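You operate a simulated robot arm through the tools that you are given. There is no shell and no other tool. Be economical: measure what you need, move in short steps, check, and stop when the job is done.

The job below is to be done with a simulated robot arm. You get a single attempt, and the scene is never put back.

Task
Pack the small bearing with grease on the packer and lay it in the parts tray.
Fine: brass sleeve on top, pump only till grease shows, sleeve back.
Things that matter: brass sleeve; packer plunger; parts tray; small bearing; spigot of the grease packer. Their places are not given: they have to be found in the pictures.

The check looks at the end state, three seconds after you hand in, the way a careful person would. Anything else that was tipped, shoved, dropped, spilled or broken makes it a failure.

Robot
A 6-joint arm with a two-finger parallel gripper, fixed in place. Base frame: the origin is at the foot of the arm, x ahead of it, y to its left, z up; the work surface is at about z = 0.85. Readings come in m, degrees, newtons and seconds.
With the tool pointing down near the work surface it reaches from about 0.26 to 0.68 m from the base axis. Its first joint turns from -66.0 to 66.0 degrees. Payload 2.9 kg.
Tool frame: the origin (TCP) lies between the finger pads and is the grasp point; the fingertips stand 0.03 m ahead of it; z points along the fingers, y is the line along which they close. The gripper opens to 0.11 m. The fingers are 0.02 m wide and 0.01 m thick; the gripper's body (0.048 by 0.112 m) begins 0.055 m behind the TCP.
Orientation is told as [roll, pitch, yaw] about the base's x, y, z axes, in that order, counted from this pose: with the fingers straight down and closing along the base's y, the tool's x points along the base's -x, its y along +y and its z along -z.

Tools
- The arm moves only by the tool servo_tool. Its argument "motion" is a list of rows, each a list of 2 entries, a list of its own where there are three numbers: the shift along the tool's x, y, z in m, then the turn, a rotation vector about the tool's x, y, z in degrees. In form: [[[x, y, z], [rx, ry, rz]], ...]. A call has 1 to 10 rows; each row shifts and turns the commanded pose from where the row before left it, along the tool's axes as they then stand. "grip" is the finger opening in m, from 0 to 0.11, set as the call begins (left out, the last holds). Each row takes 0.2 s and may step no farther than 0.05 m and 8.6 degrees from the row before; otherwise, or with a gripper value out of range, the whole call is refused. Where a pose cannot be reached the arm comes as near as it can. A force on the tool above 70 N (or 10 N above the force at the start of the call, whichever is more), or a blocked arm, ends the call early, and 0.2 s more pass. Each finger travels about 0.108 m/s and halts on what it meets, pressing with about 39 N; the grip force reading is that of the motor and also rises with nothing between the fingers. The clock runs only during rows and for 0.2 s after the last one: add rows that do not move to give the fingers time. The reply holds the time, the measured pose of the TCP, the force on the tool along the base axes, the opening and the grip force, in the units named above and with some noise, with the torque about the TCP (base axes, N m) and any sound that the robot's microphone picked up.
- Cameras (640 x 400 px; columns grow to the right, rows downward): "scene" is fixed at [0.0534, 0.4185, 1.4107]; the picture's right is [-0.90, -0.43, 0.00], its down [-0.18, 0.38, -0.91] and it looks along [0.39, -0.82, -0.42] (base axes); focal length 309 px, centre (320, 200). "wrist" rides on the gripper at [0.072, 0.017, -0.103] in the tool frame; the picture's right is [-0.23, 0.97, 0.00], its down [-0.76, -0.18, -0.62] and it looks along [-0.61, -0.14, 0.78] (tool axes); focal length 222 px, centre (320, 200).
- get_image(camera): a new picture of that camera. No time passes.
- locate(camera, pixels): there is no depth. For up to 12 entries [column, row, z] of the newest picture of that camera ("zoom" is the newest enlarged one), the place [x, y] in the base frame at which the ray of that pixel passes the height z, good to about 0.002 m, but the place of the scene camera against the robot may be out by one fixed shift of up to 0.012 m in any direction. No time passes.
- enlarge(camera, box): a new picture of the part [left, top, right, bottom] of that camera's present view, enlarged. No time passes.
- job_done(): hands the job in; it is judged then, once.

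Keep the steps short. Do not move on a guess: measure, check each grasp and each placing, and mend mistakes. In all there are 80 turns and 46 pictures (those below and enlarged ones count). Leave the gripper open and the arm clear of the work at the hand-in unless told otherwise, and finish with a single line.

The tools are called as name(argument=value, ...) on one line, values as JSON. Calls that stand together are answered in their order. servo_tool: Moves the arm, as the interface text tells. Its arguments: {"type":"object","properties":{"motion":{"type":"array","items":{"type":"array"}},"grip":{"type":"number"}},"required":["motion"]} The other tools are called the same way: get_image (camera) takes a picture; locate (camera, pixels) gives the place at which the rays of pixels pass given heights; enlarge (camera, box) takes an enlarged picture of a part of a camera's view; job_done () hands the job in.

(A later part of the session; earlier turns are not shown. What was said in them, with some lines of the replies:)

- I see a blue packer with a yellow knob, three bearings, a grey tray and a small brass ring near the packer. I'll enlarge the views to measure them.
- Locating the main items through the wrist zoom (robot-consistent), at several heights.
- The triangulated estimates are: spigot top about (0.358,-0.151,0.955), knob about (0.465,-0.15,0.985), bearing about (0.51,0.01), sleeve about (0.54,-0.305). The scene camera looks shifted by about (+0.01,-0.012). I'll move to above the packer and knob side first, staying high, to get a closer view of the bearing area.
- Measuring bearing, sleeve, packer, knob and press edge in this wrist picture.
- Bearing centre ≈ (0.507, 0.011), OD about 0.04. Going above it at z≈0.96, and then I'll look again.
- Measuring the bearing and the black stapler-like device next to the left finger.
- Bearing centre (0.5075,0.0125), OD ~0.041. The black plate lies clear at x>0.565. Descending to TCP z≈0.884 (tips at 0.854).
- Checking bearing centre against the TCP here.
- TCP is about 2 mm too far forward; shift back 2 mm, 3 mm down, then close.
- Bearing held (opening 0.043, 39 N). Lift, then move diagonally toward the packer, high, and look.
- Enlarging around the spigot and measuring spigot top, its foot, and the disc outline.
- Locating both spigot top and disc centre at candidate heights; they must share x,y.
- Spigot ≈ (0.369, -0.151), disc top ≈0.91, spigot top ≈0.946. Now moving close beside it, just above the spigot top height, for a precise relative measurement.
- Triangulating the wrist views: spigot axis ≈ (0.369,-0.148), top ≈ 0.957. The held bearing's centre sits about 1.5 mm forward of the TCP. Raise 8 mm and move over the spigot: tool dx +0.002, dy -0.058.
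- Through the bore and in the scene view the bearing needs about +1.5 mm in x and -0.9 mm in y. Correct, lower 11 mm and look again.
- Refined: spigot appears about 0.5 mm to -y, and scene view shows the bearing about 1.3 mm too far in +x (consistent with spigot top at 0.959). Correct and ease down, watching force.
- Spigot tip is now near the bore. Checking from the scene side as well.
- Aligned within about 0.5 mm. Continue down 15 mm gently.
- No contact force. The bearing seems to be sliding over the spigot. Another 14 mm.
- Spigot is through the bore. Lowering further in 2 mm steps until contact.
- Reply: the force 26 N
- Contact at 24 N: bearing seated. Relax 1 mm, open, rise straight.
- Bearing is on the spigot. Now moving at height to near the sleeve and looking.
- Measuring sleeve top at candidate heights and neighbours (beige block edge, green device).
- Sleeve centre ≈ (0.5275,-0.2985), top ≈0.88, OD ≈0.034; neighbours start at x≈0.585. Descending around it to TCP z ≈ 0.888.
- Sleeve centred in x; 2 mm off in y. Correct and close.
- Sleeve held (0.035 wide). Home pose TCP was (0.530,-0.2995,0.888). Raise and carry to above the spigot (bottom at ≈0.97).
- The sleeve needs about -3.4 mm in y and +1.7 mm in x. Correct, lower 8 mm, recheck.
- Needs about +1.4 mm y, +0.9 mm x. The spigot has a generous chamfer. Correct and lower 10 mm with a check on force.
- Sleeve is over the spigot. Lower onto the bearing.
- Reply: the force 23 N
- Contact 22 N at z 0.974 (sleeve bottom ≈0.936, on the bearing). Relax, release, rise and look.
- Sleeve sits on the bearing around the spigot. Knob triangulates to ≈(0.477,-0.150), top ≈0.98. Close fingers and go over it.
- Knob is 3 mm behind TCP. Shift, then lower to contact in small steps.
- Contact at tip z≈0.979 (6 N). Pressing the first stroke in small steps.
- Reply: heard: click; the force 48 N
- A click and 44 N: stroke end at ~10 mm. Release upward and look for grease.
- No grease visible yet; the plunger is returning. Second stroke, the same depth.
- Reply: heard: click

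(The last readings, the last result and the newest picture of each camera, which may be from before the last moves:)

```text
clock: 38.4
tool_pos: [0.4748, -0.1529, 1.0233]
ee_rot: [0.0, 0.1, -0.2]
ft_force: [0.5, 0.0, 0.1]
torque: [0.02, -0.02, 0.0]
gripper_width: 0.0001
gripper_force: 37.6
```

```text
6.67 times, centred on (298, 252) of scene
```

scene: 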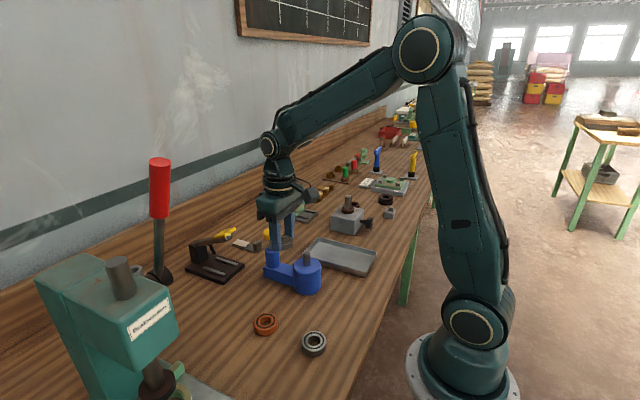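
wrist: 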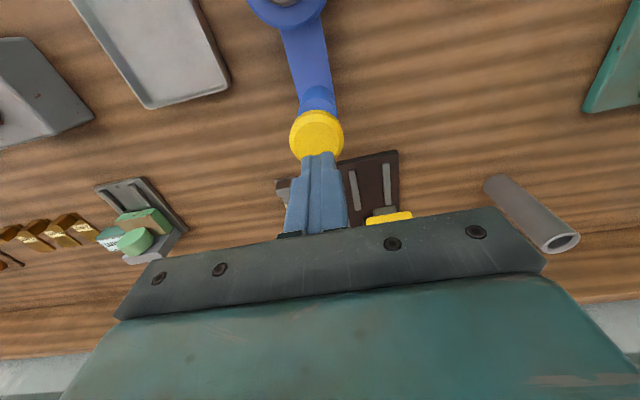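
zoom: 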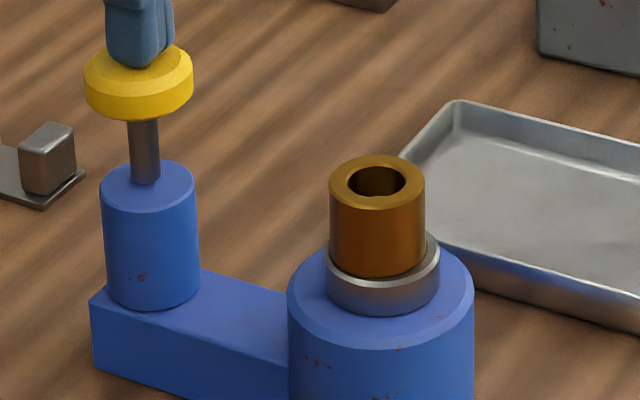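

Second click, but no grease showing yet (bearing face around the sleeve unchanged). Third stroke.

servo_tool(motion=[[[0, 0.001, 0.005], [0, 0, 0]], [[0, 0, 0.005], [0, 0, 0]], [[0, 0, 0.004], [0, 0, 0]], [[0, 0, 0.004], [0, 0, 0]], [[0, 0, 0.004], [0, 0, 0]], [[0, 0, 0.003], [0, 0, 0]], [[0, 0, 0], [0, 0, 0]]])

servo_tool(motion=[[[0, 0, -0.012], [0, 0, 0]], [[0, 0, -0.012], [0, 0, 0]], [[0, 0, 0], [0, 0, 0]]])

enlarge(camera="scene", box=[283, 237, 331, 267])

```text
clock: 40.0
tool_pos: [0.4749, -0.1499, 0.9993]
ee_rot: [-0.1, -0.2, 0.1]
ft_force: [-1.4, 4.7, 18.9]
torque: [0.16, 0.12, 0.14]
gripper_width: 0.0001
gripper_force: 37.8
heard: click
```

```text
clock: 40.8
tool_pos: [0.4768, -0.1494, 1.0217]
ee_rot: [0.0, 0.1, 0.0]
ft_force: [-0.9, -0.4, 1.3]
torque: [-0.02, 0.03, 0.0]
gripper_width: 0.0
gripper_force: 37.6
```

```text
13.33 times, centred on (307, 252) of scene
```

zoom: 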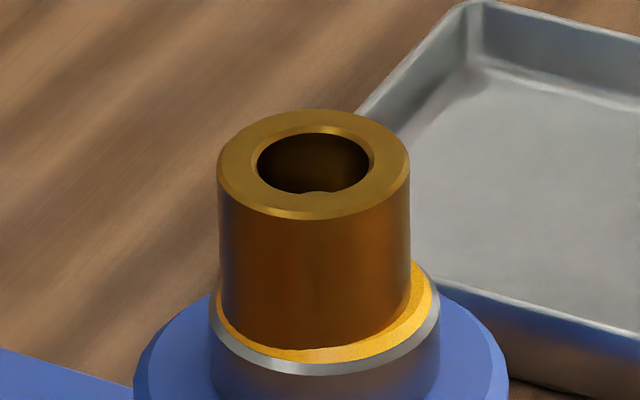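

Yellow grease now shows around the bearing face: stop pumping. Rise, open, return over the sleeve at x≈0.371 and descend to z 0.974.

servo_tool(motion=[[[0, 0, -0.04], [0, 0, 0]], [[0.035, 0, 0], [0, 0, 0]], [[0.035, 0, 0], [0, 0, 0]], [[0.035, 0, 0], [0, 0, 0]], [[0, 0, 0], [0, 0, 0]], [[0, 0, 0], [0, 0, 0]]], grip=0.065)

get_image(camera="wrist")

```text
clock: 42.2
tool_pos: [0.3719, -0.15, 1.0622]
ee_rot: [-0.1, 0.1, 0.0]
ft_force: [-0.5, -0.1, 0.0]
torque: [0.04, -0.01, 0.0]
gripper_width: 0.0646
gripper_force: 0.0
```

```text
6 pictures are left
```

wrist: 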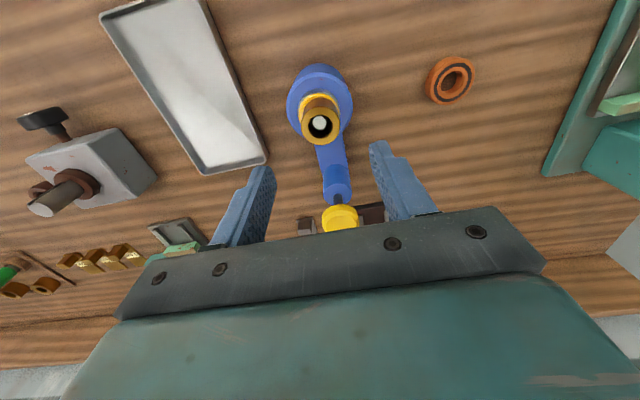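

Sleeve centre is within 2 mm. Nudge and descend 0.086 m, then grip.

servo_tool(motion=[[[0.001, 0.001, 0.03], [0, 0, 0]], [[0, 0, 0.03], [0, 0, 0]], [[0, 0, 0.026], [0, 0, 0]], [[0, 0, 0], [0, 0, 0]], [[0, 0, 0], [0, 0, 0]]])

servo_tool(motion=[[[0, 0, 0], [0, 0, 0]], [[0, 0, 0], [0, 0, 0]], [[0, 0, 0], [0, 0, 0]]], grip=0.022)

```text
clock: 43.4
tool_pos: [0.3688, -0.1491, 0.9762]
ee_rot: [0.0, 0.0, 0.0]
ft_force: [-0.5, 0.2, 0.0]
torque: [0.0, 0.01, 0.0]
gripper_width: 0.065
gripper_force: 0.1
```

```text
clock: 44.2
tool_pos: [0.3706, -0.1477, 0.9759]
ee_rot: [-0.1, -0.1, 0.0]
ft_force: [-0.1, -0.6, 1.2]
torque: [0.01, 0.01, -0.01]
gripper_width: 0.0351
gripper_force: 38.4
```

Sleeve gripped. Lift straight off, then carry back home.

servo_tool(motion=[[[0, 0, -0.02], [0, 0, 0]], [[0, 0, -0.025], [0, 0, 0]], [[0, 0, -0.025], [0, 0, 0]], [[-0.0268, -0.0248, 0], [0, 0, 0]], [[-0.0268, -0.0248, 0], [0, 0, 0]], [[-0.0268, -0.0248, 0], [0, 0, 0]], [[-0.0268, -0.0248, 0], [0, 0, 0]], [[-0.0268, -0.0248, 0], [0, 0, 0]], [[-0.0268, -0.0248, 0], [0, 0, 0]], [[0, 0, 0], [0, 0, 0]]])

servo_tool(motion=[[[0, 0, 0.04], [0, 0, 0]], [[0, 0, 0.04], [0, 0, 0]], [[0, 0, 0.04], [0, 0, 0]], [[0, 0, 0.02], [0, 0, 0]], [[0, 0, 0.008], [0, 0, 0]], [[0, 0, 0], [0, 0, 0]]])

```text
clock: 46.4
tool_pos: [0.5313, -0.2994, 1.0457]
ee_rot: [-0.1, 0.1, 0.0]
ft_force: [-0.4, 0.7, -1.6]
torque: [-0.01, 0.01, 0.01]
gripper_width: 0.035
gripper_force: 38.6
```

```text
clock: 47.8
tool_pos: [0.5297, -0.2974, 0.8991]
ee_rot: [0.1, 0.0, -0.1]
ft_force: [0.5, -0.7, -1.2]
torque: [-0.02, -0.02, 0.01]
gripper_width: 0.0353
gripper_force: 39.1
```

At z 0.899; now the last millimetres to contact.

servo_tool(motion=[[[0, 0, 0.003], [0, 0, 0]], [[0, 0, 0.003], [0, 0, 0]], [[0, 0, 0.002], [0, 0, 0]], [[0, 0, 0], [0, 0, 0]]])

```text
clock: 48.8
tool_pos: [0.5298, -0.2982, 0.8915]
ee_rot: [0.0, 0.0, 0.0]
ft_force: [-0.7, 0.3, -2.2]
torque: [0.0, 0.03, 0.02]
gripper_width: 0.0352
gripper_force: 39.1
```

servo_tool(motion=[[[0, 0, 0.001], [0, 0, 0]], [[0, 0, 0.001], [0, 0, 0]], [[0, 0, 0], [0, 0, 0]]])

```text
clock: 49.6
tool_pos: [0.5306, -0.2985, 0.8905]
ee_rot: [-0.1, -0.1, 0.0]
ft_force: [-6.9, 0.9, 17.5]
torque: [0.26, 0.43, 0.09]
gripper_width: 0.0351
gripper_force: 39.1
```

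Sleeve on the table. Release, rise, and return above the bearing.

servo_tool(motion=[[[0, 0, -0.001], [0, 0, 0]], [[0, 0, 0], [0, 0, 0]]])

servo_tool(motion=[[[0, 0, 0], [0, 0, 0]], [[0, 0, 0], [0, 0, 0]], [[0, 0, 0], [0, 0, 0]], [[0, 0, -0.03], [0, 0, 0]], [[0, 0, -0.045], [0, 0, 0]], [[0, 0, -0.045], [0, 0, 0]], [[0, 0, -0.045], [0, 0, 0]], [[0, 0, 0], [0, 0, 0]]], grip=0.07)

servo_tool(motion=[[[0.0271, 0.0248, 0], [0, 0, 0]], [[0.0271, 0.0248, 0], [0, 0, 0]], [[0.0271, 0.0248, 0], [0, 0, 0]], [[0.0271, 0.0248, 0], [0, 0, 0]], [[0.0271, 0.0248, 0], [0, 0, 0]], [[0.0271, 0.0248, 0], [0, 0, 0]], [[0, 0, 0], [0, 0, 0]], [[0, 0, 0], [0, 0, 0]]])

get_image(camera="wrist")

```text
clock: 50.2
tool_pos: [0.5305, -0.2982, 0.8902]
ee_rot: [0.0, -0.1, 0.0]
ft_force: [-1.5, -2.7, 12.5]
torque: [0.07, 0.21, 0.01]
gripper_width: 0.035
gripper_force: 38.5
```

```text
clock: 52.0
tool_pos: [0.5298, -0.3001, 1.0568]
ee_rot: [0.0, 0.0, 0.0]
ft_force: [0.2, -0.1, 0.3]
torque: [0.0, -0.02, 0.0]
gripper_width: 0.07
gripper_force: 0.1
```

```text
clock: 53.8
tool_pos: [0.3688, -0.1504, 1.0553]
ee_rot: [-0.1, 0.0, 0.0]
ft_force: [0.2, -0.2, 1.3]
torque: [-0.03, 0.01, -0.03]
gripper_width: 0.0702
gripper_force: 0.0
```

```text
5 pictures are left
```

wrist: 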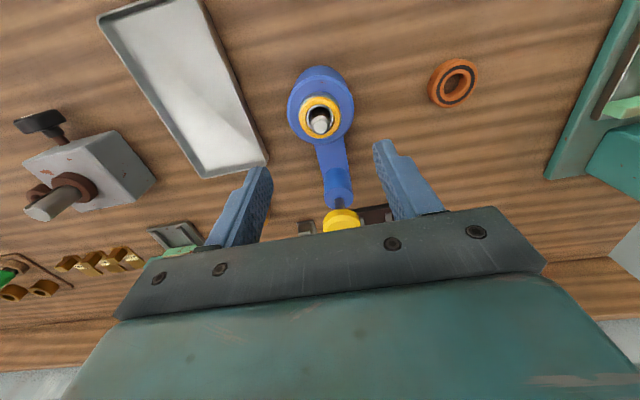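

Bearing with its grease ring is on the spigot, centred under the gripper. Descend, and get the tray corners from this picture first.

locate(camera="wrist", pixels=[[268, 163, 0.865], [203, 178, 0.865], [97, 17, 0.865], [203, 2, 0.865], [200, 90, 0.855], [180, 90, 0.855], [215, 120, 0.855]])

servo_tool(motion=[[[0, 0, 0.04], [0, 0, 0]], [[0, 0, 0.04], [0, 0, 0]], [[0, 0, 0.0225], [0, 0, 0]], [[0, 0, 0], [0, 0, 0]], [[0, 0, 0], [0, 0, 0]]])

servo_tool(motion=[[[0, 0, 0], [0, 0, 0]], [[0, 0, 0], [0, 0, 0]], [[0, 0, 0], [0, 0, 0]]], grip=0.03)

```text
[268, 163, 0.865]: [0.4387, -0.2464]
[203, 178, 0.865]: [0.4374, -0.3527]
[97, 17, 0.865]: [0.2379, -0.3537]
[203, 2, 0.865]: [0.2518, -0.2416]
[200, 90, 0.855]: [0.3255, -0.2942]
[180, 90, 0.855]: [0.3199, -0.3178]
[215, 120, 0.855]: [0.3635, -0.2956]
```

```text
clock: 55.0
tool_pos: [0.368, -0.1502, 0.9514]
ee_rot: [0.0, 0.0, 0.0]
ft_force: [0.6, 0.1, -0.3]
torque: [0.0, 0.01, -0.02]
gripper_width: 0.0701
gripper_force: 0.0
```

```text
clock: 55.8
tool_pos: [0.3678, -0.1496, 0.9507]
ee_rot: [-0.1, 0.0, 0.0]
ft_force: [-0.4, 0.6, -0.5]
torque: [0.03, 0.0, 0.0]
gripper_width: 0.0429
gripper_force: 39.1
```

Gripped (0.043). Lift straight off the spigot, and carry to the tray centre (0.35,-0.30).

servo_tool(motion=[[[0, 0, -0.01], [0, 0, 0]], [[0, 0, -0.02], [0, 0, 0]], [[0, 0, -0.025], [0, 0, 0]], [[0, 0, -0.03], [0, 0, 0]], [[0.006, -0.038, 0], [0, 0, 0]], [[0.006, -0.038, 0], [0, 0, 0]], [[0.006, -0.037, 0], [0, 0, 0]], [[0, -0.037, 0], [0, 0, 0]], [[0, 0, 0], [0, 0, 0]]])

get_image(camera="wrist")

```text
clock: 57.8
tool_pos: [0.3504, -0.2972, 1.0383]
ee_rot: [0.0, 0.0, 0.1]
ft_force: [0.2, -0.1, -1.9]
torque: [0.01, -0.01, -0.01]
gripper_width: 0.043
gripper_force: 39.0
```

```text
4 pictures are left
```

wrist: 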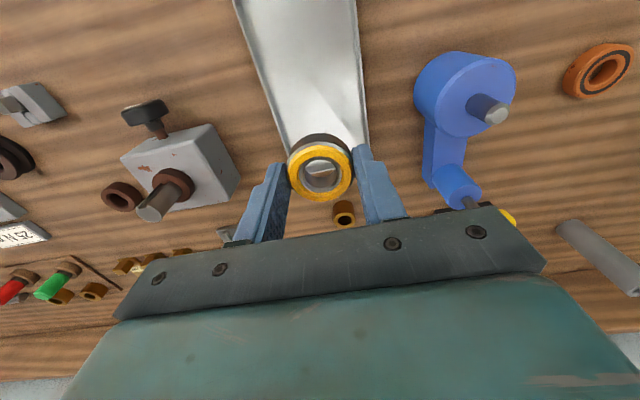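

Bearing held; sleeve stands at home. Check tray edges near the drop position, then lower.

locate(camera="wrist", pixels=[[276, 130, 0.865], [367, 130, 0.865], [255, 70, 0.865], [361, 70, 0.865], [310, 90, 0.855]])

servo_tool(motion=[[[0, -0.002, 0.04], [0, 0, 0]], [[0, 0, 0.04], [0, 0, 0]], [[0, 0, 0.04], [0, 0, 0]], [[0, 0, 0.015], [0, 0, 0]], [[0, 0, 0], [0, 0, 0]]])

```text
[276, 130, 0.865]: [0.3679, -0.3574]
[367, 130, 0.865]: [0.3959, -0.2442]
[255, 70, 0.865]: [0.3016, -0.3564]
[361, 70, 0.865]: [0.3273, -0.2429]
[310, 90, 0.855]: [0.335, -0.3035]
```

```text
clock: 59.0
tool_pos: [0.351, -0.3011, 0.8999]
ee_rot: [0.1, 0.0, 0.0]
ft_force: [-0.3, 0.8, -1.6]
torque: [0.0, 0.01, -0.03]
gripper_width: 0.0433
gripper_force: 39.5
```

Tray spans y -0.357…-0.243; I'm centred at -0.301. Lower in small steps to contact.

servo_tool(motion=[[[0, 0, 0.004], [0, 0, 0]], [[0, 0, 0.003], [0, 0, 0]], [[0, 0, 0.002], [0, 0, 0]], [[0, 0, 0.002], [0, 0, 0]], [[0, 0, 0], [0, 0, 0]]])

```text
clock: 60.2
tool_pos: [0.3511, -0.2994, 0.8905]
ee_rot: [0.0, -0.1, 0.0]
ft_force: [0.4, -0.9, -0.5]
torque: [-0.01, 0.01, -0.04]
gripper_width: 0.0432
gripper_force: 39.3
```

servo_tool(motion=[[[0, 0, 0.002], [0, 0, 0]], [[0, 0, 0.001], [0, 0, 0]], [[0, 0, 0], [0, 0, 0]]])

```text
clock: 61.0
tool_pos: [0.3503, -0.3004, 0.8876]
ee_rot: [0.0, 0.0, 0.1]
ft_force: [-0.2, -0.4, -1.5]
torque: [-0.01, -0.03, 0.04]
gripper_width: 0.043
gripper_force: 38.8
```

servo_tool(motion=[[[0, 0, 0.001], [0, 0, 0]], [[0, 0, 0.001], [0, 0, 0]], [[0, 0, 0], [0, 0, 0]]])

```text
clock: 61.8
tool_pos: [0.3507, -0.2993, 0.8863]
ee_rot: [-0.1, 0.0, 0.0]
ft_force: [0.3, 0.6, -0.9]
torque: [-0.02, 0.01, -0.01]
gripper_width: 0.0427
gripper_force: 38.7
```

servo_tool(motion=[[[0, 0, 0.001], [0, 0, 0]], [[0, 0, 0.001], [0, 0, 0]], [[0, 0, 0], [0, 0, 0]]])

```text
clock: 62.6
tool_pos: [0.3504, -0.3004, 0.8852]
ee_rot: [-0.1, 0.0, 0.0]
ft_force: [-2.7, 5.9, 23.9]
torque: [0.46, 0.35, 0.02]
gripper_width: 0.0427
gripper_force: 38.7
```

Contact (24 N). Relax, open modestly, rise clear, and view.

servo_tool(motion=[[[0, 0, -0.001], [0, 0, 0]], [[0, 0, 0], [0, 0, 0]]])

servo_tool(motion=[[[0, 0, 0], [0, 0, 0]], [[0, 0, 0], [0, 0, 0]], [[0, 0, -0.02], [0, 0, 0]], [[0, 0, -0.04], [0, 0, 0]], [[0, 0, -0.045], [0, 0, 0]], [[0, 0, -0.045], [0, 0, 0]], [[0, 0, -0.045], [0, 0, 0]], [[0, 0, 0], [0, 0, 0]]], grip=0.058)

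get_image(camera="wrist")

enlarge(camera="scene", box=[230, 200, 390, 300])

```text
clock: 63.2
tool_pos: [0.3496, -0.3023, 0.8843]
ee_rot: [-0.1, -0.2, 0.2]
ft_force: [1.5, 6.7, 18.6]
torque: [0.48, 0.11, -0.06]
gripper_width: 0.0431
gripper_force: 38.5
```

```text
clock: 65.0
tool_pos: [0.3512, -0.2969, 1.0827]
ee_rot: [0.0, 0.0, 0.0]
ft_force: [0.6, 0.1, 0.2]
torque: [-0.01, 0.01, 0.0]
gripper_width: 0.0579
gripper_force: 0.1
```

```text
3 pictures are left
```

wrist: 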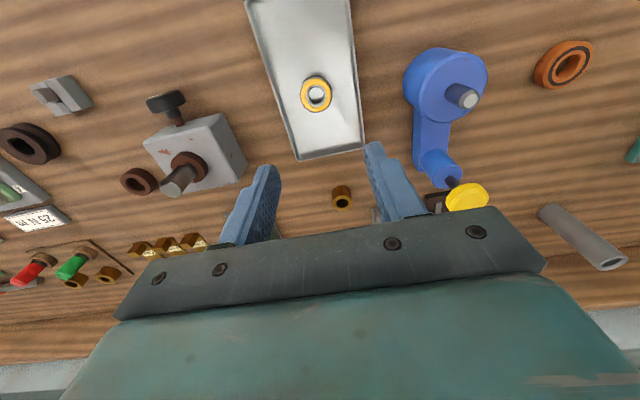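

```text
4.00 times, centred on (310, 250) of scene
```

zoom: 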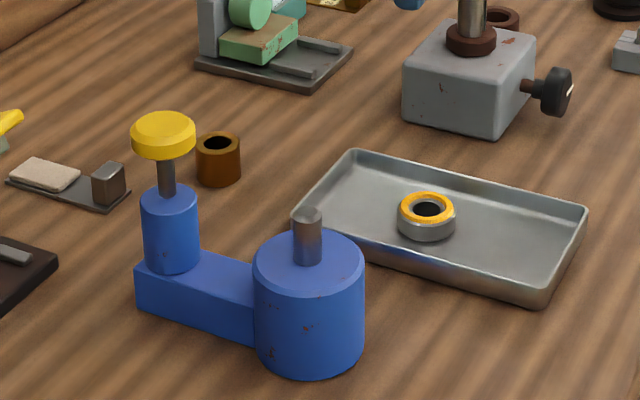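

The packed bearing lies flat in the tray, the sleeve stands back in its place, and the packer hasn't moved. I'll raise the arm a little and open the gripper, then hand in.

servo_tool(motion=[[[0, 0, -0.045], [0, 0, 0]], [[0, 0, -0.045], [0, 0, 0]], [[0, 0, 0], [0, 0, 0]]], grip=0.11)

job_done()

```text
clock: 65.8
tool_pos: [0.3508, -0.2991, 1.1701]
ee_rot: [0.0, 0.1, 0.0]
ft_force: [-0.6, 0.2, 0.3]
torque: [0.02, -0.01, -0.01]
gripper_width: 0.1101
gripper_force: 0.1
```

```text
The job is handed in.
```

The small bearing was packed in three strokes, stopping when grease showed, and now lies in the parts tray; the brass sleeve is back in its place, and the arm is clear with the gripper open.
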